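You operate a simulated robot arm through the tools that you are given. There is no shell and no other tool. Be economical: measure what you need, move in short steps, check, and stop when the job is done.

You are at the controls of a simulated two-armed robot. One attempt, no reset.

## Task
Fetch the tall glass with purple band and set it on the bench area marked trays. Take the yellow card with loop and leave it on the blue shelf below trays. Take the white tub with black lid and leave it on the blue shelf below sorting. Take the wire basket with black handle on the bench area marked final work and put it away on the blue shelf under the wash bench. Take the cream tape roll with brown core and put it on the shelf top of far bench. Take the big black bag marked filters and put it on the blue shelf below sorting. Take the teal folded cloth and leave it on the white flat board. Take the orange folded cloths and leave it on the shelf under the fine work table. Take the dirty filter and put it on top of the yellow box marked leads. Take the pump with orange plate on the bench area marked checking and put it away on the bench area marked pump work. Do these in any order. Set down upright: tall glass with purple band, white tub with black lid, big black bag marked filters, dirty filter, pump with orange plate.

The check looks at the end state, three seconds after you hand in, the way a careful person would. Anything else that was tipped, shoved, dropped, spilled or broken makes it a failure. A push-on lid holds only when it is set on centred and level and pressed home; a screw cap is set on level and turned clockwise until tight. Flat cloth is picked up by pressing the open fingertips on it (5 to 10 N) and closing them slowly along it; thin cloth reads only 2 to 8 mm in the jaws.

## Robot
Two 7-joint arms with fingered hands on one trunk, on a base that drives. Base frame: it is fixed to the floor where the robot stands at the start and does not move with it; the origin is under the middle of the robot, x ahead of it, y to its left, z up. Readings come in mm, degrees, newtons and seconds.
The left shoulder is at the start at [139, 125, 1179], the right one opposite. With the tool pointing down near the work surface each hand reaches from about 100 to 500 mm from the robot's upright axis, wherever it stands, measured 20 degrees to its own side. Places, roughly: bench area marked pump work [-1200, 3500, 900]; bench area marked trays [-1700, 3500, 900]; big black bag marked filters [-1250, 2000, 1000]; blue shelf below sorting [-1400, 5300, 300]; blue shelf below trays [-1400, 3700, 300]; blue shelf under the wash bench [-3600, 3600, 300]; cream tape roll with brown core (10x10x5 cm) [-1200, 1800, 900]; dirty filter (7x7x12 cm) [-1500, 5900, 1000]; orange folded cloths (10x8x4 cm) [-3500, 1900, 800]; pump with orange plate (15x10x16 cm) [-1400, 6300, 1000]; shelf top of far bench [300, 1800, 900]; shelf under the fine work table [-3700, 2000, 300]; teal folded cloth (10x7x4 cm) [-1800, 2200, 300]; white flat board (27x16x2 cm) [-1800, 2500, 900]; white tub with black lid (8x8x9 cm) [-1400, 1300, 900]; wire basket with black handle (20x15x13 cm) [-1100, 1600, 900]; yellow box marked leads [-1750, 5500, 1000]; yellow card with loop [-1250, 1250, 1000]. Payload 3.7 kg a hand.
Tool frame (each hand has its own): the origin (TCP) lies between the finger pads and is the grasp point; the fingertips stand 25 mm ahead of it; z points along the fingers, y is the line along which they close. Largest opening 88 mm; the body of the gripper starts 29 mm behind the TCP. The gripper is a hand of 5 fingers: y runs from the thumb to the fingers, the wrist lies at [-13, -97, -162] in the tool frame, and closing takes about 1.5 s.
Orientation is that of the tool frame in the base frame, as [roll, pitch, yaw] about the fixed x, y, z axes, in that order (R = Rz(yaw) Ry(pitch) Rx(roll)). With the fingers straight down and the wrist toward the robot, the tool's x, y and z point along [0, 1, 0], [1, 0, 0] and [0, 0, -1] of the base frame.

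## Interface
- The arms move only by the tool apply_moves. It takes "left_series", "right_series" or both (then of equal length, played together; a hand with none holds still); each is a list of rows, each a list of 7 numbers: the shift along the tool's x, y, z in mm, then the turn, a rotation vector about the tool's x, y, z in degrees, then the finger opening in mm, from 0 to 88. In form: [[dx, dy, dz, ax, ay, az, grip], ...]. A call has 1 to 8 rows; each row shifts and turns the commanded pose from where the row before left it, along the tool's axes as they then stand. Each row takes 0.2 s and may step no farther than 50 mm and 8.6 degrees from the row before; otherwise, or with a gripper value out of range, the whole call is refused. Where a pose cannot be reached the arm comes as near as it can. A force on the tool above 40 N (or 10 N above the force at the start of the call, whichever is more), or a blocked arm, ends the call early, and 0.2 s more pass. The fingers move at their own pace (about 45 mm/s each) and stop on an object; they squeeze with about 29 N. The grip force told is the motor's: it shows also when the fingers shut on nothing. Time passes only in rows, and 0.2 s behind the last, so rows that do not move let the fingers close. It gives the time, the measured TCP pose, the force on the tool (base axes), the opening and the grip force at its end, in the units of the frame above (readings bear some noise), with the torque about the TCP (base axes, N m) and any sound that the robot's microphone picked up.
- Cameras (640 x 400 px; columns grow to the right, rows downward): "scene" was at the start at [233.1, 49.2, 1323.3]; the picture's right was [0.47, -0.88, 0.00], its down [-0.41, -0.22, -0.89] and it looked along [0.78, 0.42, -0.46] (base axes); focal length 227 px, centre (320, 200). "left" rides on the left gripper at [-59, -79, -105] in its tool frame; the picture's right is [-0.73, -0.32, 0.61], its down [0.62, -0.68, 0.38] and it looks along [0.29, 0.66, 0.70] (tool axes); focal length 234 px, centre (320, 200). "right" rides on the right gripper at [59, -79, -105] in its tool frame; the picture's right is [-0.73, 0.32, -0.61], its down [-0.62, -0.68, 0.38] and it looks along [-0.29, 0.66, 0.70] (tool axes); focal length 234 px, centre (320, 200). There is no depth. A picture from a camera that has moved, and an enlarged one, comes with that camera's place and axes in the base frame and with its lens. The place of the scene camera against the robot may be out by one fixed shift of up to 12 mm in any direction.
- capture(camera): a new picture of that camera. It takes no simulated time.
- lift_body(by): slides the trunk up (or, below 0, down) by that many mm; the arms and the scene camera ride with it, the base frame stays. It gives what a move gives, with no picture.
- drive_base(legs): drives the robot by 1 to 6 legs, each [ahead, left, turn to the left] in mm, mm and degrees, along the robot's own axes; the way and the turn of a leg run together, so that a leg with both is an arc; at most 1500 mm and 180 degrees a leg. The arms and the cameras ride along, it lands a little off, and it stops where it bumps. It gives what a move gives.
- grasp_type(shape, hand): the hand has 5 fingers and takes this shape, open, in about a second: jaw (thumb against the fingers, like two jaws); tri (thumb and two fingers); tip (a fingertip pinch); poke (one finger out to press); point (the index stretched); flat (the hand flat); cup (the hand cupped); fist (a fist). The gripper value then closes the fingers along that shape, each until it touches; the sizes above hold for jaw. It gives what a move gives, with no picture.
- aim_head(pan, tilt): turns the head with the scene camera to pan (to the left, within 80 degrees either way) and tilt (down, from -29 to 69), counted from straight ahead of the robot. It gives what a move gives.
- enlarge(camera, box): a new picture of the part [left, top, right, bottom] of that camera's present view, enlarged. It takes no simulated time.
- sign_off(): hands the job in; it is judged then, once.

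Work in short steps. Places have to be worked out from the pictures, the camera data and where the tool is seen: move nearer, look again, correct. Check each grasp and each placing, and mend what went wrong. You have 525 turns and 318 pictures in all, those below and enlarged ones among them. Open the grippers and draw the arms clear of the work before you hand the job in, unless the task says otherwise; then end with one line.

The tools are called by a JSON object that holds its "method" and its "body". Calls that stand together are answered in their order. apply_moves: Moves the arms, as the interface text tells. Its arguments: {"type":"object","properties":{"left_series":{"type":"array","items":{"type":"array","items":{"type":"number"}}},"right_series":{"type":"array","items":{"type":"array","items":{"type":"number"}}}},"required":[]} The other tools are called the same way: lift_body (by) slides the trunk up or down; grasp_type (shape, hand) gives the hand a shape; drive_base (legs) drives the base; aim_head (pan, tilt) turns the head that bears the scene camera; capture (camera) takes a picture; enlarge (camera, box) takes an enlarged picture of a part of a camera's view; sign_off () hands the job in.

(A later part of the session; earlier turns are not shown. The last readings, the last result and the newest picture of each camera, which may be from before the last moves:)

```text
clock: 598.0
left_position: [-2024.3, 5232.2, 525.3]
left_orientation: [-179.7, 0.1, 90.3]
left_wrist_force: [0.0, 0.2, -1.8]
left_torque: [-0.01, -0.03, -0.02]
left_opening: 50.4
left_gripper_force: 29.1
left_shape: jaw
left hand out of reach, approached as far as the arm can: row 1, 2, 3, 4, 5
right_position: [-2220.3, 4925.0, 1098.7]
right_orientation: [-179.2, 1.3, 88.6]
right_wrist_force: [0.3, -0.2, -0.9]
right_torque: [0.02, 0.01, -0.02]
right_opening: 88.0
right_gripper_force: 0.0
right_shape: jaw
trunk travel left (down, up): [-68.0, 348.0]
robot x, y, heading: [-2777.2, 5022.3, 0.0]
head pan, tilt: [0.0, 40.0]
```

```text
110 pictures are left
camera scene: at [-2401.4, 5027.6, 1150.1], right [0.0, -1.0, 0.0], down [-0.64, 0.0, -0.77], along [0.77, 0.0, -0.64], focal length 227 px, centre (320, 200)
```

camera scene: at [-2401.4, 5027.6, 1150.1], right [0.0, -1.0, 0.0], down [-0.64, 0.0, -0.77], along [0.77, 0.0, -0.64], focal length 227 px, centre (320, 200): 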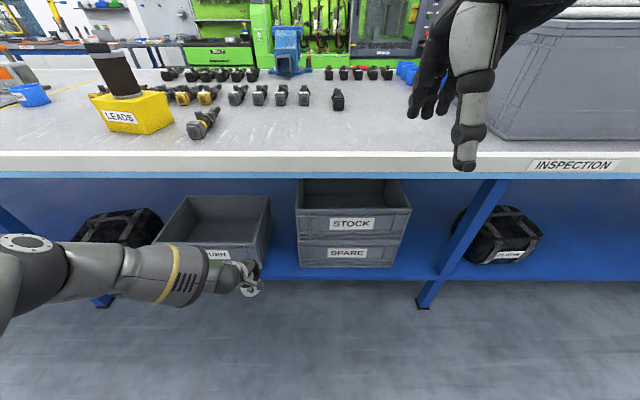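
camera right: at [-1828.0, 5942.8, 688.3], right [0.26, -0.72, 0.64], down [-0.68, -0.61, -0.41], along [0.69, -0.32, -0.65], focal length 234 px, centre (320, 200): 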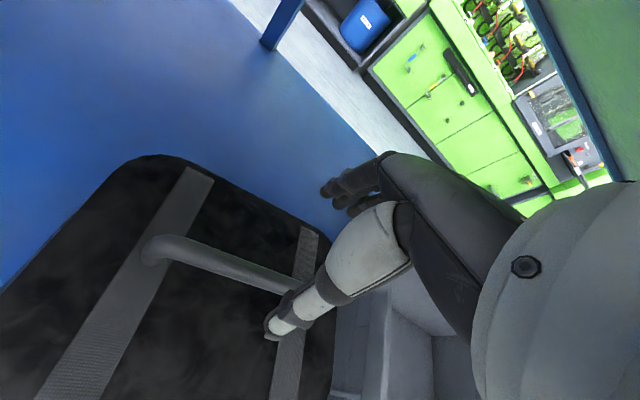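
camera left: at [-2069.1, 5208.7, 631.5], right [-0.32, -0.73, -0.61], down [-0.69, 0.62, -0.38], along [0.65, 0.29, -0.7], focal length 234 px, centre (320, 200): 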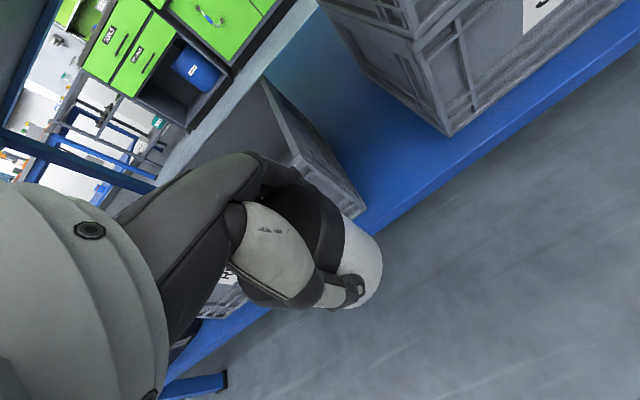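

{"method": "apply_moves", "body": {"left_series": [[-25, -10, -20, -4, 0, 0, 20], [-30, -10, -20, -4, 0, 0, 20], [-30, 0, -10, -4, 0, 0, 20], [-30, 0, 0, 0, 0, 0, 20], [-30, 0, 0, 0, 0, 0, 20]]}}

{"method": "apply_moves", "body": {"left_series": [[0, 0, 35, 0, 0, 0, 20], [0, 0, 35, 0, 0, 0, 20], [0, 0, 35, 0, 0, 0, 20]]}}

{"method": "capture", "body": {"camera": "scene"}}

```text
clock: 599.2
left_position: [-2056.7, 5127.9, 609.5]
left_orientation: [168.2, 0.1, 90.2]
left_wrist_force: [0.0, 0.7, -2.4]
left_torque: [0.02, 0.0, -0.01]
left_opening: 50.3
left_gripper_force: 29.1
left_shape: jaw
left hand out of reach, approached as far as the arm can: row 3, 4, 5
right_position: [-2219.6, 4925.0, 1098.4]
right_orientation: [-179.3, 1.5, 88.6]
right_wrist_force: [-0.1, 0.0, 0.3]
right_torque: [-0.04, 0.01, -0.02]
right_opening: 87.7
right_gripper_force: 0.1
right_shape: jaw
trunk travel left (down, up): [-68.0, 348.0]
robot x, y, heading: [-2776.4, 5018.8, 0.3]
head pan, tilt: [0.0, 40.0]
```

```text
clock: 600.0
left_position: [-2055.7, 5176.5, 557.7]
left_orientation: [168.2, 0.1, 90.2]
left_wrist_force: [-0.8, 0.0, -1.6]
left_torque: [-0.01, -0.01, 0.04]
left_opening: 50.2
left_gripper_force: 28.8
left_shape: jaw
left hand out of reach, approached as far as the arm can: row 1, 2, 3
right_position: [-2221.0, 4926.8, 1098.0]
right_orientation: [-179.3, 1.5, 88.4]
right_wrist_force: [-0.2, -1.5, 0.3]
right_torque: [0.0, -0.01, -0.03]
right_opening: 87.8
right_gripper_force: 0.0
right_shape: jaw
trunk travel left (down, up): [-68.0, 348.0]
robot x, y, heading: [-2773.8, 5020.0, 0.4]
head pan, tilt: [0.0, 40.0]
```

```text
109 pictures are left
camera scene: at [-2401.3, 5027.6, 1150.1], right [0.0, -1.0, 0.0], down [-0.64, 0.0, -0.77], along [0.77, 0.0, -0.64], focal length 227 px, centre (320, 200)
```

scene: 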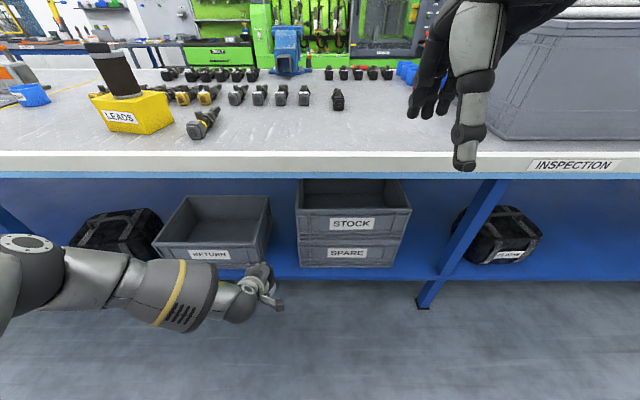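

The elbow is stuck far out; turning the hand so its wrist comes from the left should free the reach.

{"method": "apply_moves", "body": {"left_series": [[0, 0, -10, 4, 0, 0, 20], [0, 0, -10, 4, 0, 0, 20], [0, 0, 0, 4, 0, 0, 20], [0, 0, 0, 0, 0, 8.5, 20], [0, 0, 0, 0, 0, 8.5, 20], [0, 0, 0, 0, 0, 8.5, 20], [0, 0, 0, 0, 0, 8.5, 20], [0, 0, 0, 0, 0, 8.5, 20]]}}

{"method": "apply_moves", "body": {"left_series": [[0, 0, 30, 0, 0, 0, 20], [0, 0, 30, 0, 0, 0, 20], [0, 0, 30, 0, 0, 0, 20]]}}

{"method": "capture", "body": {"camera": "scene"}}

```text
clock: 601.8
left_position: [-2058.4, 5175.7, 576.8]
left_orientation: [-179.9, 0.1, 47.5]
left_wrist_force: [-0.5, -0.6, -1.4]
left_torque: [-0.01, 0.0, 0.0]
left_opening: 50.0
left_gripper_force: 29.4
left_shape: jaw
right_position: [-2220.4, 4925.6, 1096.6]
right_orientation: [-179.3, 1.4, 88.5]
right_wrist_force: [-1.0, -0.5, 0.9]
right_torque: [-0.01, -0.01, -0.01]
right_opening: 87.8
right_gripper_force: 0.0
right_shape: jaw
trunk travel left (down, up): [-68.0, 348.0]
robot x, y, heading: [-2778.1, 5018.3, 0.2]
head pan, tilt: [0.0, 40.0]
```

```text
clock: 602.6
left_position: [-2071.3, 5187.4, 508.8]
left_orientation: [-179.9, 0.2, 47.7]
left_wrist_force: [0.3, -0.2, -1.7]
left_torque: [-0.04, 0.06, 0.0]
left_opening: 50.5
left_gripper_force: 28.9
left_shape: jaw
left hand out of reach, approached as far as the arm can: row 2, 3
right_position: [-2219.3, 4924.8, 1098.3]
right_orientation: [-179.2, 1.4, 88.5]
right_wrist_force: [-1.2, 0.5, 0.3]
right_torque: [-0.03, 0.01, 0.0]
right_opening: 87.4
right_gripper_force: 0.0
right_shape: jaw
trunk travel left (down, up): [-68.0, 348.0]
robot x, y, heading: [-2777.5, 5021.2, 0.1]
head pan, tilt: [0.0, 40.0]
```

```text
108 pictures are left
camera scene: at [-2401.5, 5027.6, 1150.2], right [0.0, -1.0, 0.0], down [-0.64, 0.0, -0.77], along [0.77, 0.0, -0.64], focal length 227 px, centre (320, 200)
```

scene: 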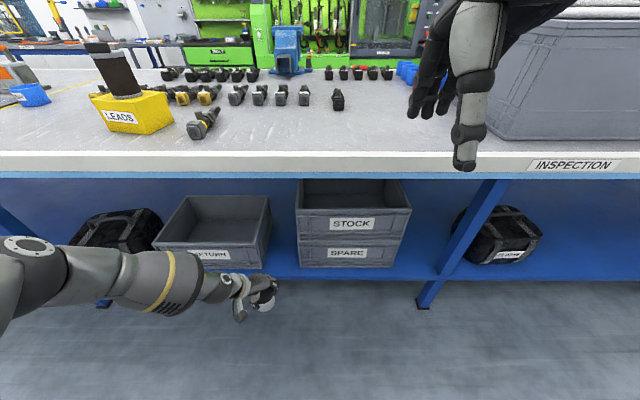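

{"method": "apply_moves", "body": {"left_series": [[27, 29, -15, 0, 0, 0, 20], [27, 29, -15, 0, 0, 0, 20], [27, 29, -10, 0, 0, 0, 20], [27, 29, 0, 0, 0, 0, 20]]}}

{"method": "capture", "body": {"camera": "scene"}}

```text
clock: 603.6
left_position: [-1976.5, 5210.9, 571.6]
left_orientation: [-179.9, 0.0, 47.4]
left_wrist_force: [0.9, -0.2, -0.7]
left_torque: [0.02, 0.03, -0.01]
left_opening: 50.3
left_gripper_force: 28.7
left_shape: jaw
left hand out of reach, approached as far as the arm can: row 1, 2, 3, 4
right_position: [-2220.0, 4925.0, 1098.0]
right_orientation: [-179.2, 1.4, 88.6]
right_wrist_force: [0.5, 0.6, -0.4]
right_torque: [0.03, -0.01, 0.03]
right_opening: 87.9
right_gripper_force: 0.1
right_shape: jaw
trunk travel left (down, up): [-68.0, 348.0]
robot x, y, heading: [-2776.9, 5019.2, 0.1]
head pan, tilt: [0.0, 40.0]
```

```text
107 pictures are left
camera scene: at [-2401.5, 5027.5, 1150.2], right [0.0, -1.0, 0.0], down [-0.64, 0.0, -0.77], along [0.77, 0.0, -0.64], focal length 227 px, centre (320, 200)
```

scene: 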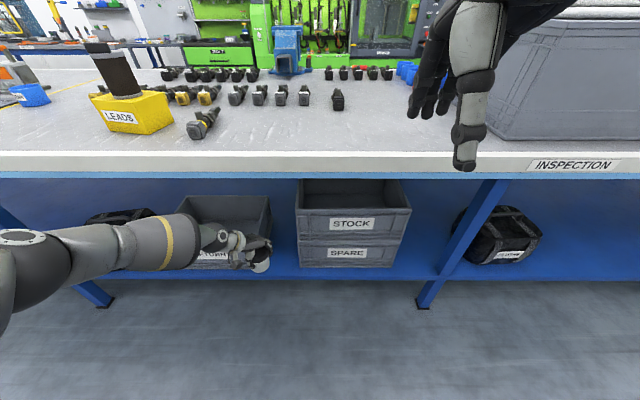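

{"method": "drive_base", "body": {"legs": [[-170, 0, 0]]}}

{"method": "apply_moves", "body": {"left_series": [[-20, 0, -40, 0, 0, -8.5, 20], [-20, 0, -40, 0, 0, -8.5, 20], [-20, 0, -40, 0, 0, -8.5, 20], [-20, 0, -40, 0, 0, -8.5, 20], [-30, 0, -35, 0, 0, -8.5, 20], [-35, -10, -30, 0, 0, 0, 20], [-35, -20, -20, 0, 0, 0, 20]]}}

{"method": "lift_body", "body": {"by": 160}}

{"method": "capture", "body": {"camera": "scene"}}

```text
clock: 605.0
left_position: [-2145.6, 5209.2, 571.1]
left_orientation: [-180.0, 0.1, 47.7]
left_wrist_force: [-0.3, -0.4, -1.1]
left_torque: [-0.01, 0.03, 0.0]
left_opening: 50.3
left_gripper_force: 29.0
left_shape: jaw
right_position: [-2389.5, 4924.8, 1098.7]
right_orientation: [-179.3, 1.4, 88.5]
right_wrist_force: [-0.5, 0.0, 0.7]
right_torque: [0.02, 0.02, 0.01]
right_opening: 87.8
right_gripper_force: 0.1
right_shape: jaw
trunk travel left (down, up): [-68.0, 348.0]
robot x, y, heading: [-2948.0, 5020.8, 0.1]
head pan, tilt: [0.0, 40.0]
```

```text
clock: 606.6
left_position: [-2228.3, 5072.5, 800.6]
left_orientation: [-179.8, 0.0, 90.2]
left_wrist_force: [0.6, -0.9, -1.3]
left_torque: [0.01, -0.02, -0.02]
left_opening: 49.9
left_gripper_force: 28.8
left_shape: jaw
left hand out of reach, approached as far as the arm can: row 1, 7
right_position: [-2389.6, 4924.7, 1098.9]
right_orientation: [-179.2, 1.3, 88.6]
right_wrist_force: [-0.7, 0.6, -0.1]
right_torque: [0.02, 0.0, 0.0]
right_opening: 87.6
right_gripper_force: 0.0
right_shape: jaw
trunk travel left (down, up): [-68.0, 348.0]
robot x, y, heading: [-2942.6, 5021.1, 0.3]
head pan, tilt: [0.0, 40.0]
```

```text
clock: 608.5
left_position: [-2284.1, 5071.0, 1197.9]
left_orientation: [155.1, 0.0, 90.2]
left_wrist_force: [0.3, 0.7, -1.7]
left_torque: [-0.02, 0.04, 0.01]
left_opening: 50.1
left_gripper_force: 28.4
left_shape: jaw
right_position: [-2387.1, 4925.9, 1256.7]
right_orientation: [-179.0, 1.4, 88.5]
right_wrist_force: [-0.5, 0.5, 0.3]
right_torque: [0.01, 0.03, 0.02]
right_opening: 87.8
right_gripper_force: 0.0
right_shape: jaw
trunk travel left (down, up): [-228.0, 187.0]
robot x, y, heading: [-2941.9, 5020.5, 0.2]
head pan, tilt: [0.0, 40.0]
```

```text
106 pictures are left
camera scene: at [-2734.9, 5026.3, 1333.2], right [0.0, -1.0, 0.0], down [-0.64, 0.0, -0.77], along [0.77, 0.0, -0.64], focal length 227 px, centre (320, 200)
```

scene: 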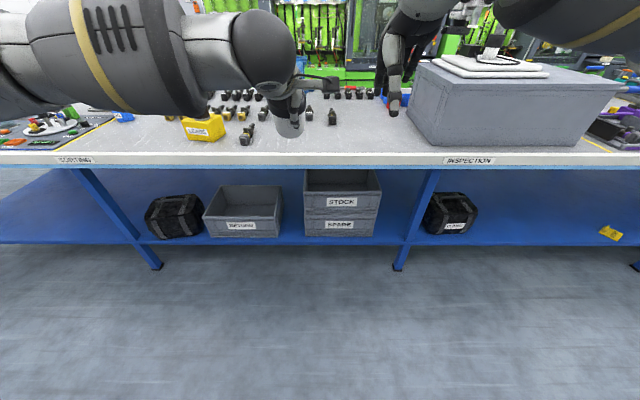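

{"method": "apply_moves", "body": {"left_series": [[3, -20, 35, 4, 0, 0, 20], [3, -20, 35, 4, 0, 0, 20], [3, -20, 40, 4, 0, 0, 20], [0, -15, 40, 0, 0, 0, 20], [0, -10, 45, 0, 0, 0, 20], [0, -5, 40, 0, 0, 0, 20]]}}

{"method": "lift_body", "body": {"by": -90}}

{"method": "apply_moves", "body": {"left_series": [[0, 8, 40, 0, 0, 0, 20], [0, 8, 40, 0, 0, 0, 20], [0, 8, 40, 0, 0, 0, 20], [0, 8, 40, 0, 0, 0, 20], [0, 8, 40, 0, 0, 0, 20]]}}

{"method": "lift_body", "body": {"by": -70}}

{"method": "capture", "body": {"camera": "scene"}}

```text
clock: 609.9
left_position: [-2314.5, 5112.0, 961.0]
left_orientation: [167.0, 0.0, 90.1]
left_wrist_force: [-0.7, -0.1, -1.6]
left_torque: [-0.05, 0.01, 0.0]
left_opening: 50.1
left_gripper_force: 28.7
left_shape: jaw
left hand out of reach, approached as far as the arm can: row 5, 6
right_position: [-2388.9, 4926.0, 1258.2]
right_orientation: [-179.2, 1.6, 88.5]
right_wrist_force: [-0.3, 0.4, 0.0]
right_torque: [0.05, 0.02, 0.01]
right_opening: 87.6
right_gripper_force: 0.0
right_shape: jaw
trunk travel left (down, up): [-228.0, 187.0]
robot x, y, heading: [-2945.7, 5022.3, 0.1]
head pan, tilt: [0.0, 40.0]
```

```text
clock: 611.1
left_position: [-2316.1, 5110.8, 877.4]
left_orientation: [166.7, 0.1, 90.2]
left_wrist_force: [-0.1, 0.8, -1.8]
left_torque: [0.01, 0.0, 0.02]
left_opening: 49.7
left_gripper_force: 29.2
left_shape: jaw
right_position: [-2390.4, 4923.9, 1170.5]
right_orientation: [-179.5, 1.4, 88.6]
right_wrist_force: [-0.1, -0.4, 0.0]
right_torque: [0.01, -0.01, 0.01]
right_opening: 87.5
right_gripper_force: 0.1
right_shape: jaw
trunk travel left (down, up): [-138.0, 277.0]
robot x, y, heading: [-2945.9, 5019.4, 0.2]
head pan, tilt: [0.0, 40.0]
```

```text
clock: 612.3
left_position: [-2248.0, 5155.1, 723.8]
left_orientation: [167.0, 0.0, 90.2]
left_wrist_force: [0.9, 1.5, -0.8]
left_torque: [-0.01, 0.01, 0.04]
left_opening: 49.9
left_gripper_force: 29.4
left_shape: jaw
left hand out of reach, approached as far as the arm can: row 3, 4, 5
right_position: [-2388.6, 4925.5, 1167.4]
right_orientation: [-179.2, 1.4, 88.5]
right_wrist_force: [0.1, -0.7, -0.2]
right_torque: [-0.03, -0.01, -0.02]
right_opening: 87.8
right_gripper_force: 0.0
right_shape: jaw
trunk travel left (down, up): [-138.0, 277.0]
robot x, y, heading: [-2944.7, 5016.6, 0.2]
head pan, tilt: [0.0, 40.0]
```

```text
clock: 613.4
left_position: [-2248.0, 5154.2, 658.3]
left_orientation: [166.8, 0.0, 90.2]
left_wrist_force: [-0.4, -0.1, -0.7]
left_torque: [-0.04, 0.0, 0.02]
left_opening: 49.8
left_gripper_force: 28.5
left_shape: jaw
right_position: [-2389.9, 4924.3, 1099.8]
right_orientation: [-179.4, 1.4, 88.4]
right_wrist_force: [0.3, -0.6, 0.3]
right_torque: [-0.01, 0.01, 0.0]
right_opening: 87.9
right_gripper_force: 0.1
right_shape: jaw
trunk travel left (down, up): [-68.0, 348.0]
robot x, y, heading: [-2941.8, 5017.7, 0.0]
head pan, tilt: [0.0, 40.0]
```

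```text
105 pictures are left
camera scene: at [-2571.3, 5026.9, 1150.8], right [0.0, -1.0, 0.0], down [-0.64, 0.0, -0.77], along [0.77, 0.0, -0.64], focal length 227 px, centre (320, 200)
```

scene: 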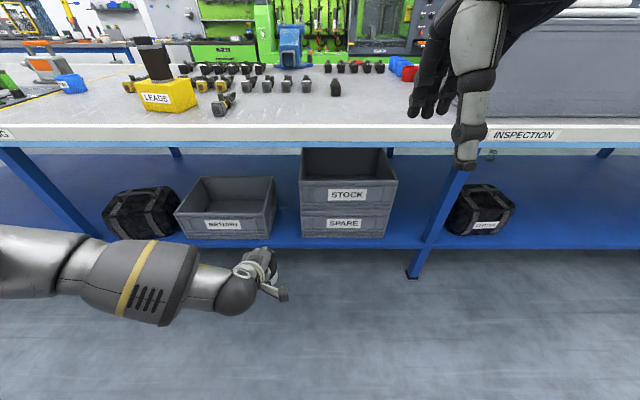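

{"method": "apply_moves", "body": {"left_series": [[0, 0, -15, 0, 0, -8.5, 20], [0, 0, -15, 0, 0, -8.5, 20], [0, 0, -15, 0, 0, -8.5, 20], [0, 0, -15, 0, 0, -8.5, 20], [0, 0, -10, 0, 0, -8.5, 20], [0, 0, 0, 0, 0, -8.5, 20], [0, 0, 0, 0, 0, -8.5, 20]]}}

{"method": "capture", "body": {"camera": "scene"}}

```text
clock: 615.0
left_position: [-2263.0, 5158.8, 724.0]
left_orientation: [173.3, 11.3, 149.1]
left_wrist_force: [0.1, 0.6, -1.8]
left_torque: [0.0, -0.02, -0.02]
left_opening: 49.8
left_gripper_force: 29.0
left_shape: jaw
left hand out of reach, approached as far as the arm can: row 7
right_position: [-2388.6, 4925.0, 1098.2]
right_orientation: [-179.2, 1.5, 88.6]
right_wrist_force: [0.5, 0.2, -0.7]
right_torque: [0.01, -0.01, 0.02]
right_opening: 87.5
right_gripper_force: 0.1
right_shape: jaw
trunk travel left (down, up): [-68.0, 348.0]
robot x, y, heading: [-2947.3, 5019.7, 0.2]
head pan, tilt: [0.0, 40.0]
```

```text
104 pictures are left
camera scene: at [-2569.9, 5026.9, 1150.1], right [0.0, -1.0, 0.0], down [-0.64, 0.0, -0.77], along [0.77, 0.0, -0.64], focal length 227 px, centre (320, 200)
```

scene: 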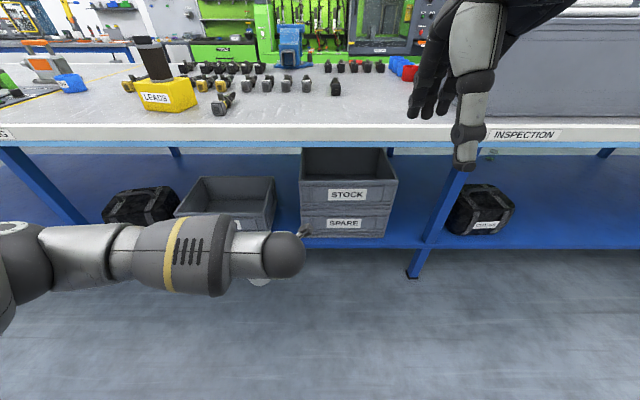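

Left arm stays in a poor branch, so I'll set the tub on the bench briefly and re-grasp it with the right hand.

{"method": "apply_moves", "body": {"left_series": [[0, 0, -20, 0, 0, 8.5, 20], [0, 0, -20, 0, 0, 8.5, 20], [0, 0, -20, 0, 0, 8.5, 20], [0, 0, -20, 0, 0, 8.5, 20], [0, 0, -20, 0, 0, 8.5, 20], [0, 0, -20, 0, 0, 8.5, 20], [0, 0, -20, 0, 0, 8.0, 20]]}}

{"method": "lift_body", "body": {"by": 160}}

{"method": "apply_moves", "body": {"left_series": [[0, 0, -20, 4, 0, 0, 20], [0, 0, -20, 4, 0, 0, 20], [0, 0, -20, 4, 0, 0, 20], [0, 0, 0, 1, 0, 0, 20]]}}

```text
clock: 616.6
left_position: [-2295.1, 5157.7, 860.5]
left_orientation: [166.9, 0.1, 90.4]
left_wrist_force: [-0.9, 1.0, -0.3]
left_torque: [-0.05, 0.0, -0.03]
left_opening: 50.0
left_gripper_force: 29.4
left_shape: jaw
right_position: [-2390.0, 4924.1, 1097.8]
right_orientation: [-179.3, 1.4, 88.6]
right_wrist_force: [0.9, 0.1, -0.1]
right_torque: [0.03, 0.02, 0.0]
right_opening: 87.6
right_gripper_force: 0.1
right_shape: jaw
trunk travel left (down, up): [-68.0, 348.0]
robot x, y, heading: [-2947.3, 5021.2, 0.3]
head pan, tilt: [0.0, 40.0]
```

```text
clock: 618.4
left_position: [-2294.1, 5157.2, 1018.1]
left_orientation: [167.1, 0.2, 90.7]
left_wrist_force: [0.4, -0.2, -1.9]
left_torque: [-0.03, 0.02, 0.02]
left_opening: 49.9
left_gripper_force: 29.0
left_shape: jaw
right_position: [-2385.5, 4924.1, 1256.6]
right_orientation: [-179.1, 1.5, 88.5]
right_wrist_force: [-0.1, -0.2, 0.1]
right_torque: [0.02, 0.02, 0.02]
right_opening: 87.8
right_gripper_force: 0.1
right_shape: jaw
trunk travel left (down, up): [-228.0, 187.0]
robot x, y, heading: [-2941.3, 5022.3, 0.2]
head pan, tilt: [0.0, 40.0]
```

```text
clock: 619.4
left_position: [-2304.0, 5157.1, 1080.5]
left_orientation: [180.0, 0.2, 90.7]
left_wrist_force: [0.0, -0.4, -0.8]
left_torque: [-0.02, 0.0, 0.01]
left_opening: 49.7
left_gripper_force: 29.3
left_shape: jaw
right_position: [-2389.5, 4925.9, 1257.9]
right_orientation: [-179.3, 1.4, 88.5]
right_wrist_force: [0.0, 0.3, 0.1]
right_torque: [-0.01, 0.0, -0.04]
right_opening: 87.7
right_gripper_force: 0.0
right_shape: jaw
trunk travel left (down, up): [-228.0, 187.0]
robot x, y, heading: [-2943.3, 5019.9, 0.0]
head pan, tilt: [0.0, 40.0]
```

{"method": "drive_base", "body": {"legs": [[470, 0, 0]]}}

{"method": "apply_moves", "body": {"left_series": [[0, 0, 40, 0, 0, 0, 20], [0, 0, 35, 0, 0, 0, 20], [0, 0, 20, 0, 0, 0, 20]]}}

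{"method": "capture", "body": {"camera": "scene"}}

```text
clock: 622.2
left_position: [-1839.0, 5151.0, 1079.5]
left_orientation: [179.9, 0.1, 90.2]
left_wrist_force: [-0.1, 0.2, -2.1]
left_torque: [-0.03, -0.02, 0.03]
left_opening: 49.8
left_gripper_force: 29.2
left_shape: jaw
right_position: [-1924.6, 4920.1, 1258.3]
right_orientation: [-179.1, 1.5, 88.0]
right_wrist_force: [0.2, 0.0, -0.3]
right_torque: [0.0, -0.02, 0.04]
right_opening: 87.5
right_gripper_force: 0.1
right_shape: jaw
trunk travel left (down, up): [-228.0, 187.0]
robot x, y, heading: [-2482.2, 5019.5, -0.2]
head pan, tilt: [0.0, 40.0]
```

```text
clock: 623.0
left_position: [-1836.8, 5150.2, 987.0]
left_orientation: [179.9, 0.2, 90.3]
left_wrist_force: [-0.1, -0.4, -1.0]
left_torque: [-0.01, 0.01, -0.02]
left_opening: 49.9
left_gripper_force: 28.6
left_shape: jaw
right_position: [-1924.5, 4921.0, 1257.7]
right_orientation: [-179.2, 1.4, 88.0]
right_wrist_force: [-0.3, 0.6, -0.4]
right_torque: [-0.04, 0.01, 0.01]
right_opening: 87.7
right_gripper_force: 0.2
right_shape: jaw
trunk travel left (down, up): [-228.0, 187.0]
robot x, y, heading: [-2481.1, 5020.3, -0.3]
head pan, tilt: [0.0, 40.0]
```

```text
103 pictures are left
camera scene: at [-2270.6, 5024.4, 1333.6], right [0.0, -1.0, 0.0], down [-0.64, 0.0, -0.77], along [0.77, 0.0, -0.64], focal length 227 px, centre (320, 200)
```

scene: 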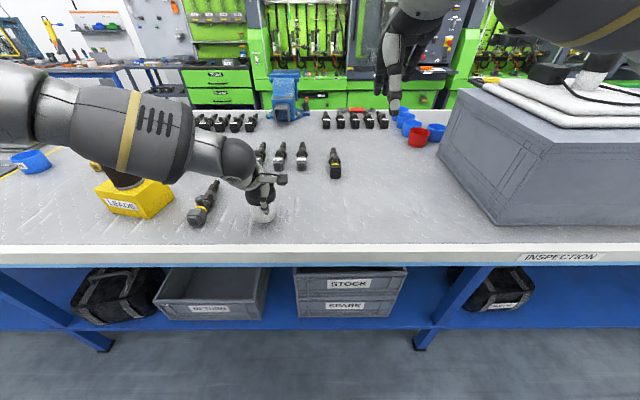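

{"method": "apply_moves", "body": {"left_series": [[0, 0, 7, 0, 0, 0, 20], [0, 0, 7, 0, 0, 0, 20]]}}

{"method": "apply_moves", "body": {"left_series": [[0, 0, 4, 0, 0, 0, 20], [0, 0, 4, 0, 0, 0, 20]]}}

{"method": "apply_moves", "body": {"left_series": [[0, 0, 4, 0, 0, 0, 20], [0, 0, 4, 0, 0, 0, 20]]}}

```text
clock: 623.6
left_position: [-1837.5, 5149.4, 970.9]
left_orientation: [180.0, 0.3, 90.2]
left_wrist_force: [0.5, 0.7, -1.6]
left_torque: [-0.01, -0.02, 0.01]
left_opening: 50.0
left_gripper_force: 29.4
left_shape: jaw
right_position: [-1924.4, 4920.1, 1257.7]
right_orientation: [-179.3, 1.5, 87.9]
right_wrist_force: [-0.2, 0.4, -0.7]
right_torque: [0.0, -0.01, 0.0]
right_opening: 87.7
right_gripper_force: 0.0
right_shape: jaw
trunk travel left (down, up): [-228.0, 187.0]
robot x, y, heading: [-2479.2, 5021.5, -0.4]
head pan, tilt: [0.0, 40.0]
```

```text
clock: 624.2
left_position: [-1838.5, 5151.1, 963.4]
left_orientation: [179.9, 0.2, 90.2]
left_wrist_force: [0.0, -0.3, -2.0]
left_torque: [-0.03, -0.01, 0.01]
left_opening: 50.1
left_gripper_force: 29.2
left_shape: jaw
right_position: [-1923.5, 4918.8, 1256.5]
right_orientation: [-179.2, 1.5, 88.0]
right_wrist_force: [0.8, 0.4, -0.2]
right_torque: [-0.02, -0.01, 0.05]
right_opening: 87.9
right_gripper_force: 0.1
right_shape: jaw
trunk travel left (down, up): [-228.0, 187.0]
robot x, y, heading: [-2479.6, 5020.7, -0.2]
head pan, tilt: [0.0, 40.0]
```

```text
clock: 624.8
left_position: [-1839.0, 5149.5, 960.0]
left_orientation: [179.4, 0.1, 90.2]
left_wrist_force: [-4.0, 2.9, 21.6]
left_torque: [0.09, -0.25, 0.09]
left_opening: 49.6
left_gripper_force: 29.4
left_shape: jaw
right_position: [-1926.6, 4919.9, 1260.0]
right_orientation: [-179.5, 1.4, 87.9]
right_wrist_force: [-0.4, -1.0, 0.4]
right_torque: [0.0, 0.01, 0.0]
right_opening: 87.5
right_gripper_force: 0.0
right_shape: jaw
trunk travel left (down, up): [-228.0, 187.0]
robot x, y, heading: [-2484.0, 5018.7, -0.3]
head pan, tilt: [0.0, 40.0]
```

Contact. Release, rise slightly, and check that it stays.

{"method": "apply_moves", "body": {"left_series": [[0, 0, -3, 0, 0, 0, 88], [0, 0, 0, 0, 0, 0, 88], [0, 0, 0, 0, 0, 0, 88], [0, 0, 0, 0, 0, 0, 88], [0, 0, -10, 0, 0, 0, 88], [0, 0, -15, 0, 0, 0, 88]]}}

{"method": "capture", "body": {"camera": "left"}}

```text
clock: 626.2
left_position: [-1839.9, 5149.5, 983.5]
left_orientation: [-179.9, 0.3, 90.3]
left_wrist_force: [-0.5, -0.8, 0.4]
left_torque: [0.02, 0.0, 0.02]
left_opening: 87.9
left_gripper_force: 0.0
left_shape: jaw
right_position: [-1924.4, 4920.3, 1258.3]
right_orientation: [-179.2, 1.4, 88.1]
right_wrist_force: [-0.6, 0.9, 0.0]
right_torque: [0.0, 0.02, 0.02]
right_opening: 87.5
right_gripper_force: 0.1
right_shape: jaw
trunk travel left (down, up): [-228.0, 187.0]
robot x, y, heading: [-2482.3, 5020.8, -0.2]
head pan, tilt: [0.0, 40.0]
```

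```text
102 pictures are left
camera left: at [-1918.9, 5092.2, 1088.3], right [-0.32, -0.73, -0.61], down [-0.68, 0.62, -0.39], along [0.66, 0.29, -0.7], focal length 234 px, centre (320, 200)
```

left: 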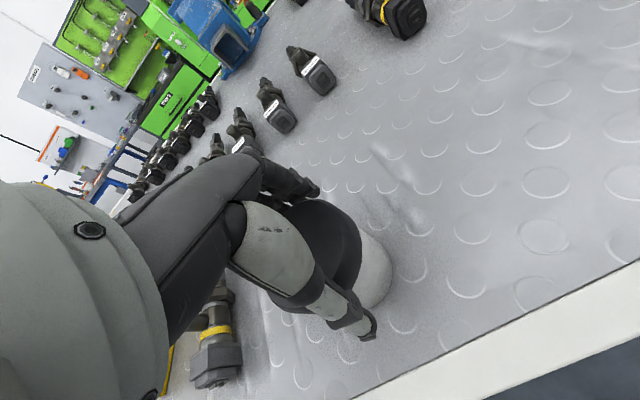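

{"method": "apply_moves", "body": {"left_series": [[0, 0, -30, 0, 0, 0, 88], [0, 0, -45, 0, 0, 0, 88], [0, 0, -45, 0, 0, 0, 88], [0, 0, -40, 0, 0, 0, 88], [15, -40, 0, 0, 0, 0, 88], [15, -40, 0, 0, 0, 0, 88], [15, -40, 0, 0, 0, 0, 88]]}}

{"method": "drive_base", "body": {"legs": [[0, 210, 0.2]]}}

{"method": "capture", "body": {"camera": "right"}}

{"method": "capture", "body": {"camera": "scene"}}

```text
clock: 627.8
left_position: [-1960.4, 5198.7, 1143.4]
left_orientation: [179.9, 0.3, 90.2]
left_wrist_force: [-0.5, -0.4, -0.2]
left_torque: [0.0, -0.03, -0.03]
left_opening: 87.8
left_gripper_force: 0.0
left_shape: jaw
right_position: [-1924.9, 4920.7, 1260.0]
right_orientation: [-179.3, 1.5, 88.0]
right_wrist_force: [1.0, 0.0, -0.3]
right_torque: [-0.02, 0.02, 0.02]
right_opening: 87.5
right_gripper_force: 0.0
right_shape: jaw
trunk travel left (down, up): [-228.0, 187.0]
robot x, y, heading: [-2479.8, 5017.3, -0.5]
head pan, tilt: [0.0, 40.0]
```

```text
clock: 629.5
left_position: [-1958.4, 5407.4, 1142.7]
left_orientation: [179.9, 0.2, 90.3]
left_wrist_force: [-0.2, 0.0, -0.3]
left_torque: [-0.03, -0.01, -0.02]
left_opening: 87.7
left_gripper_force: 0.0
left_shape: jaw
right_position: [-1922.2, 5130.5, 1257.5]
right_orientation: [-179.2, 1.4, 88.2]
right_wrist_force: [0.3, 0.4, 0.2]
right_torque: [-0.03, 0.01, -0.01]
right_opening: 87.5
right_gripper_force: 0.1
right_shape: jaw
trunk travel left (down, up): [-228.0, 187.0]
robot x, y, heading: [-2477.7, 5229.4, -0.0]
head pan, tilt: [0.0, 40.0]
```

```text
101 pictures are left
camera right: at [-1998.1, 5194.3, 1362.0], right [0.31, -0.72, 0.62], down [-0.71, -0.61, -0.36], along [0.64, -0.33, -0.7], focal length 234 px, centre (320, 200)
```

right: 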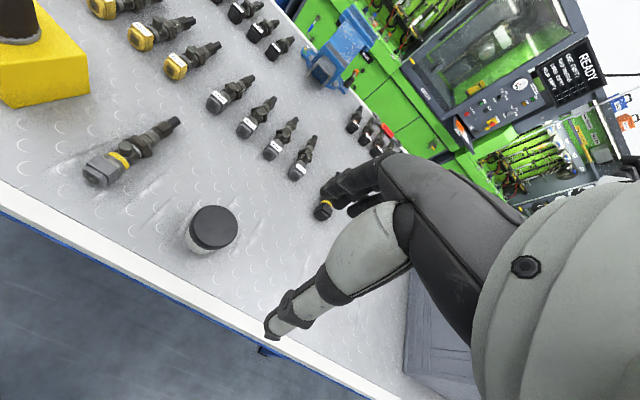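

```text
100 pictures are left
camera scene: at [-2270.3, 5234.0, 1333.7], right [0.0, -1.0, 0.0], down [-0.64, 0.0, -0.77], along [0.77, 0.0, -0.64], focal length 227 px, centre (320, 200)
```

scene: 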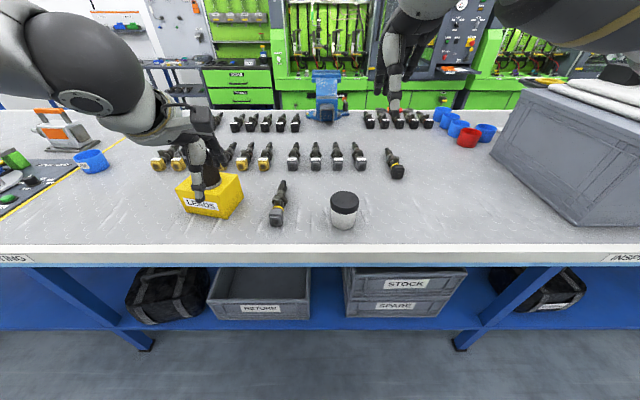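

{"method": "apply_moves", "body": {"right_series": [[7, 16, 41, 0, 0, 0, 88], [7, 16, 41, 0, 0, 0, 88], [7, 16, 41, 0, 0, 0, 88], [7, 16, 41, 0, 0, 0, 88], [7, 16, 41, 0, 0, 0, 88]]}}

{"method": "capture", "body": {"camera": "right"}}

```text
clock: 630.7
left_position: [-1957.7, 5407.2, 1141.5]
left_orientation: [-180.0, 0.2, 90.3]
left_wrist_force: [-0.1, -0.5, 0.4]
left_torque: [0.02, 0.02, 0.02]
left_opening: 88.0
left_gripper_force: 0.0
left_shape: jaw
right_position: [-1846.0, 5155.2, 1051.3]
right_orientation: [-179.2, 1.6, 88.1]
right_wrist_force: [-0.5, 0.8, -0.6]
right_torque: [0.01, 0.02, 0.01]
right_opening: 87.7
right_gripper_force: 0.1
right_shape: jaw
trunk travel left (down, up): [-228.0, 187.0]
robot x, y, heading: [-2479.8, 5229.1, -0.2]
head pan, tilt: [0.0, 40.0]
```

```text
99 pictures are left
camera right: at [-1920.5, 5220.0, 1155.9], right [0.31, -0.72, 0.62], down [-0.71, -0.61, -0.36], along [0.64, -0.33, -0.7], focal length 234 px, centre (320, 200)
```

right: 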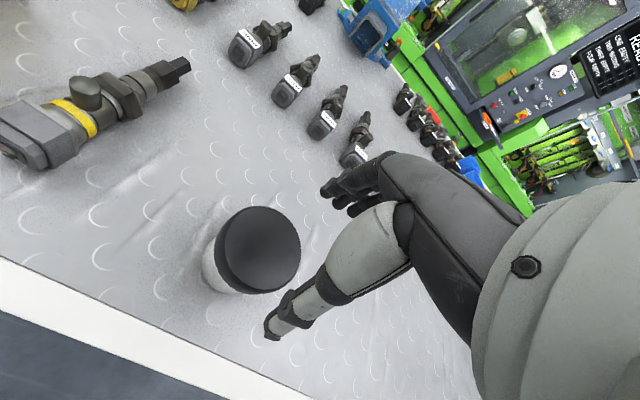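

{"method": "apply_moves", "body": {"right_series": [[6, 3, 30, 0, 0, 0, 88], [5, 2, 30, 0, 0, 0, 88]]}}

{"method": "capture", "body": {"camera": "right"}}

```text
clock: 631.3
left_position: [-1958.6, 5407.0, 1142.2]
left_orientation: [179.9, 0.2, 90.2]
left_wrist_force: [0.3, 0.2, -0.5]
left_torque: [0.0, 0.02, -0.01]
left_opening: 88.1
left_gripper_force: 0.0
left_shape: jaw
right_position: [-1839.8, 5166.8, 989.9]
right_orientation: [-179.2, 1.4, 88.2]
right_wrist_force: [-0.6, 0.2, 1.1]
right_torque: [-0.03, -0.01, 0.01]
right_opening: 88.0
right_gripper_force: 0.1
right_shape: jaw
trunk travel left (down, up): [-228.0, 187.0]
robot x, y, heading: [-2479.7, 5227.7, 0.0]
head pan, tilt: [0.0, 40.0]
```

```text
98 pictures are left
camera right: at [-1915.6, 5230.5, 1093.7], right [0.31, -0.72, 0.62], down [-0.71, -0.61, -0.36], along [0.64, -0.33, -0.7], focal length 234 px, centre (320, 200)
```

right: 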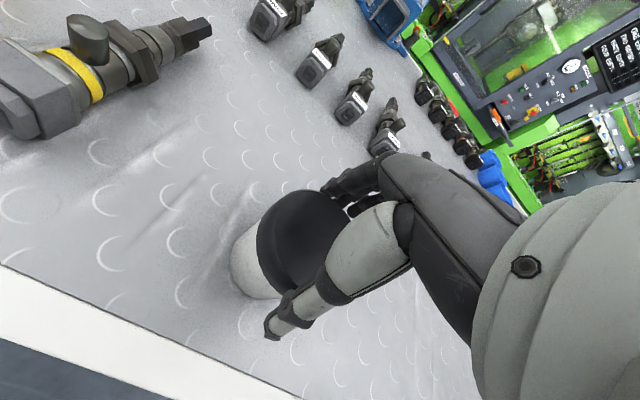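

{"method": "apply_moves", "body": {"right_series": [[0, 0, 15, 0, 0, 0, 88], [0, 0, 9, 0, 0, 0, 88]]}}

{"method": "apply_moves", "body": {"right_series": [[0, 0, -2, 0, 0, 0, 60], [0, 0, 0, 0, 0, 0, 20], [0, 0, 0, 0, 0, 0, 20], [0, 0, 0, 0, 0, 0, 20], [0, 0, 0, 0, 0, 0, 20], [0, 0, 0, 0, 0, 0, 20]]}}

{"method": "apply_moves", "body": {"right_series": [[0, 0, -15, 0, 0, 0, 20], [0, 0, -35, 0, 0, 0, 20], [0, 0, -45, 0, 0, 0, 20]]}}

{"method": "capture", "body": {"camera": "right"}}

```text
clock: 631.9
left_position: [-1959.4, 5406.9, 1144.1]
left_orientation: [179.9, 0.3, 90.2]
left_wrist_force: [-0.2, 0.0, 0.3]
left_torque: [-0.02, 0.0, 0.02]
left_opening: 87.8
left_gripper_force: 0.1
left_shape: jaw
right_position: [-1839.4, 5165.5, 967.4]
right_orientation: [-179.5, 1.4, 88.0]
right_wrist_force: [3.0, 0.7, 6.9]
right_torque: [0.02, -0.14, -0.05]
right_opening: 88.1
right_gripper_force: 0.0
right_shape: jaw
trunk travel left (down, up): [-228.0, 187.0]
robot x, y, heading: [-2479.5, 5226.4, -0.3]
head pan, tilt: [0.0, 40.0]
```

```text
clock: 633.3
left_position: [-1958.3, 5406.6, 1142.3]
left_orientation: [179.8, 0.1, 90.3]
left_wrist_force: [-0.6, -0.1, -0.6]
left_torque: [0.0, 0.02, -0.03]
left_opening: 88.3
left_gripper_force: 0.0
left_shape: jaw
right_position: [-1841.1, 5166.3, 968.1]
right_orientation: [-179.1, 1.4, 88.2]
right_wrist_force: [1.8, -0.1, 1.5]
right_torque: [-0.07, -0.16, 0.05]
right_opening: 59.6
right_gripper_force: 29.3
right_shape: jaw
trunk travel left (down, up): [-228.0, 187.0]
robot x, y, heading: [-2480.8, 5227.9, 0.0]
head pan, tilt: [0.0, 40.0]
```

```text
clock: 634.1
left_position: [-1959.7, 5406.8, 1143.5]
left_orientation: [179.8, 0.2, 90.3]
left_wrist_force: [-0.9, -0.1, 0.0]
left_torque: [0.03, 0.02, 0.01]
left_opening: 88.3
left_gripper_force: 0.1
left_shape: jaw
right_position: [-1839.7, 5168.2, 1064.8]
right_orientation: [-179.2, 1.4, 88.2]
right_wrist_force: [-0.4, 0.2, -1.6]
right_torque: [-0.01, 0.03, -0.04]
right_opening: 59.4
right_gripper_force: 28.2
right_shape: jaw
trunk travel left (down, up): [-228.0, 187.0]
robot x, y, heading: [-2483.0, 5225.2, -0.2]
head pan, tilt: [0.0, 40.0]
```

```text
97 pictures are left
camera right: at [-1915.2, 5232.4, 1167.9], right [0.31, -0.72, 0.62], down [-0.71, -0.61, -0.36], along [0.64, -0.33, -0.7], focal length 234 px, centre (320, 200)
```

right: 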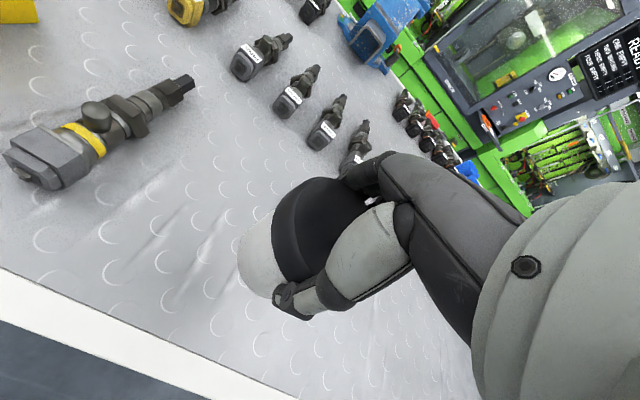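

{"method": "drive_base", "body": {"legs": [[-420, 0, 0]]}}

{"method": "apply_moves", "body": {"right_series": [[0, 0, 30, -4, 0, 0, 20], [0, 0, 35, -4, 0, 0, 20], [0, 0, 35, -4, 0, 0, 20]], "left_series": [[0, -30, -10, 0, 0, 0, 88], [10, -30, -10, 0, 0, 0, 88], [10, -30, -10, 0, 0, 0, 88]]}}

{"method": "lift_body", "body": {"by": -90}}

{"method": "apply_moves", "body": {"right_series": [[0, 8, 40, 0, 0, 0, 20], [0, 8, 40, 0, 0, 0, 20], [0, 8, 40, 0, 0, 0, 20], [0, 8, 40, 0, 0, 0, 20], [0, 4, 40, 0, 0, 0, 20]]}}

{"method": "lift_body", "body": {"by": -70}}

{"method": "capture", "body": {"camera": "scene"}}

```text
clock: 636.7
left_position: [-2389.6, 5407.9, 1142.0]
left_orientation: [179.9, 0.3, 90.4]
left_wrist_force: [0.3, -0.2, -0.7]
left_torque: [-0.01, 0.06, 0.02]
left_opening: 88.0
left_gripper_force: 0.1
left_shape: jaw
right_position: [-2269.8, 5169.6, 1062.9]
right_orientation: [-179.2, 1.4, 88.2]
right_wrist_force: [0.4, -0.4, -1.2]
right_torque: [0.01, 0.02, -0.03]
right_opening: 59.2
right_gripper_force: 28.8
right_shape: jaw
trunk travel left (down, up): [-228.0, 187.0]
robot x, y, heading: [-2909.5, 5229.9, -0.1]
head pan, tilt: [0.0, 40.0]
```

```text
clock: 637.5
left_position: [-2475.3, 5426.5, 1174.9]
left_orientation: [180.0, 0.2, 90.3]
left_wrist_force: [0.8, 0.4, 0.3]
left_torque: [0.03, 0.04, 0.0]
left_opening: 88.0
left_gripper_force: 0.0
left_shape: jaw
left hand out of reach, approached as far as the arm can: row 3
right_position: [-2262.9, 5165.6, 963.0]
right_orientation: [168.7, 1.3, 88.3]
right_wrist_force: [-0.4, 0.4, -1.4]
right_torque: [0.0, -0.02, 0.02]
right_opening: 59.0
right_gripper_force: 29.7
right_shape: jaw
trunk travel left (down, up): [-228.0, 187.0]
robot x, y, heading: [-2908.5, 5224.8, -0.1]
head pan, tilt: [0.0, 40.0]
```

```text
clock: 638.7
left_position: [-2420.7, 5427.8, 994.8]
left_orientation: [-164.0, 0.1, 90.5]
left_wrist_force: [-0.4, 0.3, 1.1]
left_torque: [0.01, -0.03, -0.01]
left_opening: 87.8
left_gripper_force: 0.0
left_shape: jaw
right_position: [-2265.9, 5167.4, 874.9]
right_orientation: [168.4, 1.4, 88.2]
right_wrist_force: [0.7, 0.3, -1.6]
right_torque: [0.02, 0.02, -0.01]
right_opening: 59.1
right_gripper_force: 29.1
right_shape: jaw
trunk travel left (down, up): [-138.0, 277.0]
robot x, y, heading: [-2905.7, 5230.6, -0.4]
head pan, tilt: [0.0, 40.0]
```

```text
clock: 639.9
left_position: [-2418.5, 5428.3, 991.5]
left_orientation: [-163.8, 0.2, 90.4]
left_wrist_force: [0.4, 0.7, -0.8]
left_torque: [-0.01, 0.02, -0.02]
left_opening: 88.3
left_gripper_force: 0.1
left_shape: jaw
right_position: [-2188.6, 5159.3, 684.9]
right_orientation: [168.8, 1.4, 88.2]
right_wrist_force: [0.4, -1.1, -1.2]
right_torque: [0.0, 0.0, -0.03]
right_opening: 59.4
right_gripper_force: 28.9
right_shape: jaw
trunk travel left (down, up): [-138.0, 277.0]
robot x, y, heading: [-2906.9, 5228.0, -0.1]
head pan, tilt: [0.0, 40.0]
```

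```text
clock: 641.0
left_position: [-2401.1, 5428.6, 853.3]
left_orientation: [-150.7, -0.1, 90.3]
left_wrist_force: [-0.2, -0.4, 0.4]
left_torque: [-0.03, -0.02, -0.01]
left_opening: 88.0
left_gripper_force: 0.0
left_shape: jaw
right_position: [-2189.3, 5160.1, 615.3]
right_orientation: [168.6, 1.3, 88.1]
right_wrist_force: [-1.0, 0.2, -1.6]
right_torque: [0.0, -0.04, 0.01]
right_opening: 58.8
right_gripper_force: 29.0
right_shape: jaw
trunk travel left (down, up): [-68.0, 348.0]
robot x, y, heading: [-2909.5, 5227.2, -0.0]
head pan, tilt: [0.0, 40.0]
```

```text
96 pictures are left
camera scene: at [-2535.6, 5233.8, 1150.9], right [0.0, -1.0, 0.0], down [-0.64, 0.0, -0.77], along [0.77, 0.0, -0.64], focal length 227 px, centre (320, 200)
```

scene: 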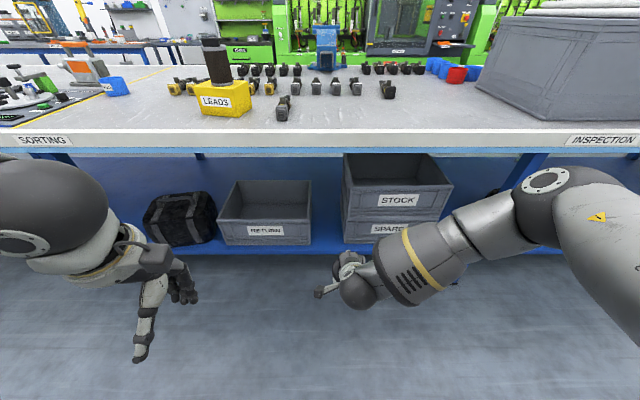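

{"method": "apply_moves", "body": {"right_series": [[0, -15, 15, 4, 0, 0, 20], [0, -15, 20, 4, 0, 0, 20], [0, 0, 35, 0, 0, 0, 20], [0, 0, 35, 0, 0, 0, 20], [0, 10, 30, 0, 0, 0, 20], [0, 20, 25, 0, 0, 0, 20]], "left_series": [[0, 0, -45, -5, 0, 0, 88], [0, 0, -45, -5, 0, 0, 88], [0, 0, -45, -5, 0, 0, 88], [0, 0, -45, -5, 0, 0, 88], [0, 0, -45, -5, 0, 0, 88], [0, 0, -45, 0, 0, 0, 88]]}}

{"method": "capture", "body": {"camera": "scene"}}

```text
clock: 642.4
left_position: [-2325.4, 5428.6, 1109.9]
left_orientation: [-175.6, 0.0, 90.5]
left_wrist_force: [-0.4, 0.1, 0.2]
left_torque: [-0.03, -0.03, 0.01]
left_opening: 87.9
left_gripper_force: 0.1
left_shape: jaw
right_position: [-2176.7, 5155.3, 452.2]
right_orientation: [176.9, 1.3, 88.3]
right_wrist_force: [-0.1, -1.1, -0.9]
right_torque: [0.0, -0.03, 0.02]
right_opening: 59.3
right_gripper_force: 29.2
right_shape: jaw
trunk travel left (down, up): [-68.0, 348.0]
robot x, y, heading: [-2913.4, 5227.5, 0.0]
head pan, tilt: [0.0, 40.0]
```

```text
95 pictures are left
camera scene: at [-2534.1, 5233.7, 1150.1], right [0.0, -1.0, 0.0], down [-0.64, 0.0, -0.77], along [0.77, 0.0, -0.64], focal length 227 px, centre (320, 200)
```

scene: 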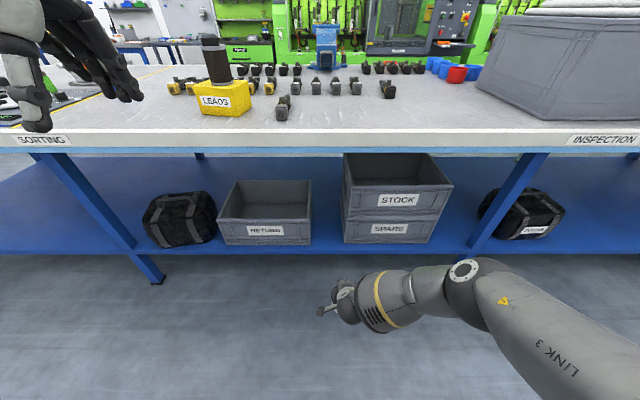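

{"method": "drive_base", "body": {"legs": [[0, 44, 0], [240, 0, 0]]}}

{"method": "capture", "body": {"camera": "scene"}}

{"method": "capture", "body": {"camera": "right"}}

```text
clock: 644.7
left_position: [-2080.1, 5474.7, 1109.5]
left_orientation: [-175.5, -0.1, 90.4]
left_wrist_force: [-0.6, 0.8, 0.4]
left_torque: [0.01, 0.02, 0.02]
left_opening: 87.9
left_gripper_force: 0.1
left_shape: jaw
right_position: [-1933.1, 5201.6, 452.5]
right_orientation: [176.7, 1.4, 88.3]
right_wrist_force: [0.4, -1.2, -1.9]
right_torque: [0.0, -0.01, 0.01]
right_opening: 59.0
right_gripper_force: 29.3
right_shape: jaw
trunk travel left (down, up): [-68.0, 348.0]
robot x, y, heading: [-2662.0, 5274.4, -0.2]
head pan, tilt: [0.0, 40.0]
```

```text
94 pictures are left
camera scene: at [-2289.8, 5278.5, 1149.9], right [0.0, -1.0, 0.0], down [-0.64, 0.0, -0.77], along [0.77, 0.0, -0.64], focal length 227 px, centre (320, 200)
```

scene: 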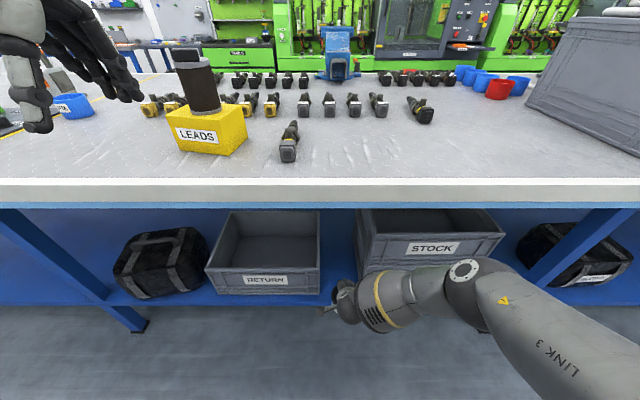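

```text
93 pictures are left
camera right: at [-2015.7, 5265.2, 550.8], right [0.27, -0.72, 0.64], down [-0.68, -0.61, -0.4], along [0.68, -0.33, -0.65], focal length 234 px, centre (320, 200)
```

right: 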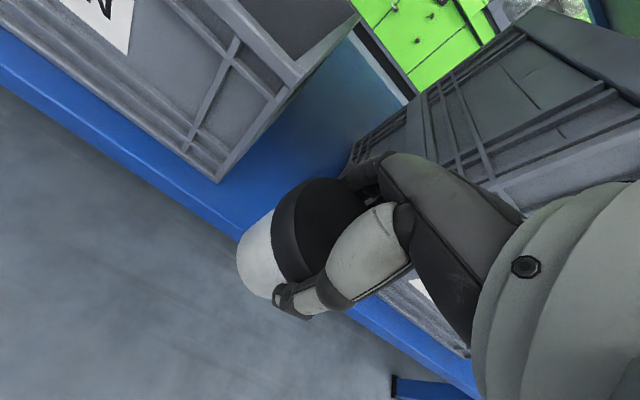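

{"method": "drive_base", "body": {"legs": [[105, 0, 0]]}}

{"method": "apply_moves", "body": {"right_series": [[0, 0, 25, 0, 0, 0, 20], [0, 0, 25, 0, 0, 0, 20]]}}

{"method": "capture", "body": {"camera": "right"}}

```text
clock: 645.9
left_position: [-1975.9, 5473.0, 1108.6]
left_orientation: [-175.6, -0.2, 90.4]
left_wrist_force: [-0.2, 1.0, 0.2]
left_torque: [-0.01, 0.01, -0.01]
left_opening: 88.0
left_gripper_force: 0.1
left_shape: jaw
right_position: [-1829.3, 5201.9, 452.3]
right_orientation: [176.8, 1.4, 88.2]
right_wrist_force: [0.8, 0.3, -2.9]
right_torque: [0.0, 0.01, -0.02]
right_opening: 58.9
right_gripper_force: 28.7
right_shape: jaw
trunk travel left (down, up): [-68.0, 348.0]
robot x, y, heading: [-2560.2, 5273.3, -0.2]
head pan, tilt: [0.0, 40.0]
```

```text
clock: 646.5
left_position: [-1976.8, 5473.4, 1108.8]
left_orientation: [-175.4, -0.1, 90.3]
left_wrist_force: [-0.5, -0.1, 0.4]
left_torque: [-0.01, -0.04, -0.04]
left_opening: 87.5
left_gripper_force: 0.0
left_shape: jaw
right_position: [-1827.1, 5201.2, 402.7]
right_orientation: [176.8, 1.4, 88.3]
right_wrist_force: [-0.3, -0.1, -1.8]
right_torque: [0.01, 0.01, 0.05]
right_opening: 59.1
right_gripper_force: 29.7
right_shape: jaw
trunk travel left (down, up): [-68.0, 348.0]
robot x, y, heading: [-2562.4, 5273.2, 0.0]
head pan, tilt: [0.0, 40.0]
```

```text
92 pictures are left
camera right: at [-1909.1, 5264.6, 501.8], right [0.27, -0.72, 0.64], down [-0.68, -0.61, -0.4], along [0.68, -0.33, -0.65], focal length 234 px, centre (320, 200)
```

right: 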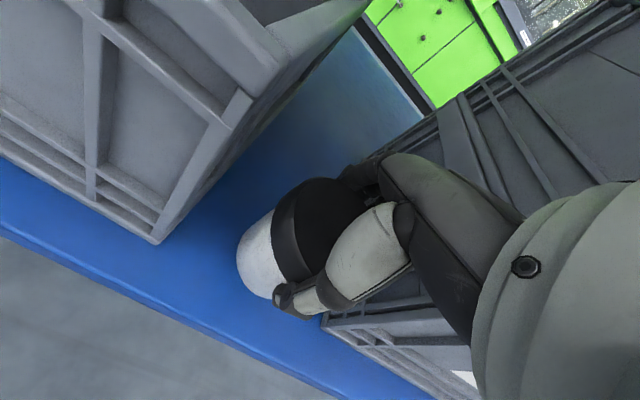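

{"method": "apply_moves", "body": {"right_series": [[0, 0, 15, 0, 0, 0, 20], [0, 0, 12, 0, 0, 0, 20]]}}

{"method": "apply_moves", "body": {"right_series": [[0, 0, 6, 0, 0, 0, 20], [0, 0, 5, 0, 0, 0, 20]]}}

```text
clock: 647.1
left_position: [-1976.6, 5474.0, 1108.3]
left_orientation: [-175.6, 0.0, 90.3]
left_wrist_force: [0.3, -0.7, 0.6]
left_torque: [0.0, 0.01, 0.01]
left_opening: 88.0
left_gripper_force: 0.0
left_shape: jaw
right_position: [-1826.2, 5199.6, 376.7]
right_orientation: [176.8, 1.3, 88.2]
right_wrist_force: [-0.2, -0.4, -1.6]
right_torque: [-0.01, 0.01, -0.02]
right_opening: 59.1
right_gripper_force: 29.2
right_shape: jaw
trunk travel left (down, up): [-68.0, 348.0]
robot x, y, heading: [-2556.9, 5273.2, 0.2]
head pan, tilt: [0.0, 40.0]
```

```text
clock: 647.7
left_position: [-1975.2, 5473.5, 1109.2]
left_orientation: [-175.7, -0.1, 90.4]
left_wrist_force: [-0.1, -0.2, -0.3]
left_torque: [-0.02, 0.0, 0.0]
left_opening: 88.0
left_gripper_force: 0.0
left_shape: jaw
right_position: [-1825.4, 5197.9, 376.2]
right_orientation: [176.8, 1.4, 88.2]
right_wrist_force: [-0.4, -0.1, -1.5]
right_torque: [-0.02, -0.03, -0.01]
right_opening: 59.1
right_gripper_force: 28.8
right_shape: jaw
right hand out of reach, approached as far as the arm can: row 1, 2
trunk travel left (down, up): [-68.0, 348.0]
robot x, y, heading: [-2561.5, 5268.1, 0.0]
head pan, tilt: [0.0, 40.0]
```

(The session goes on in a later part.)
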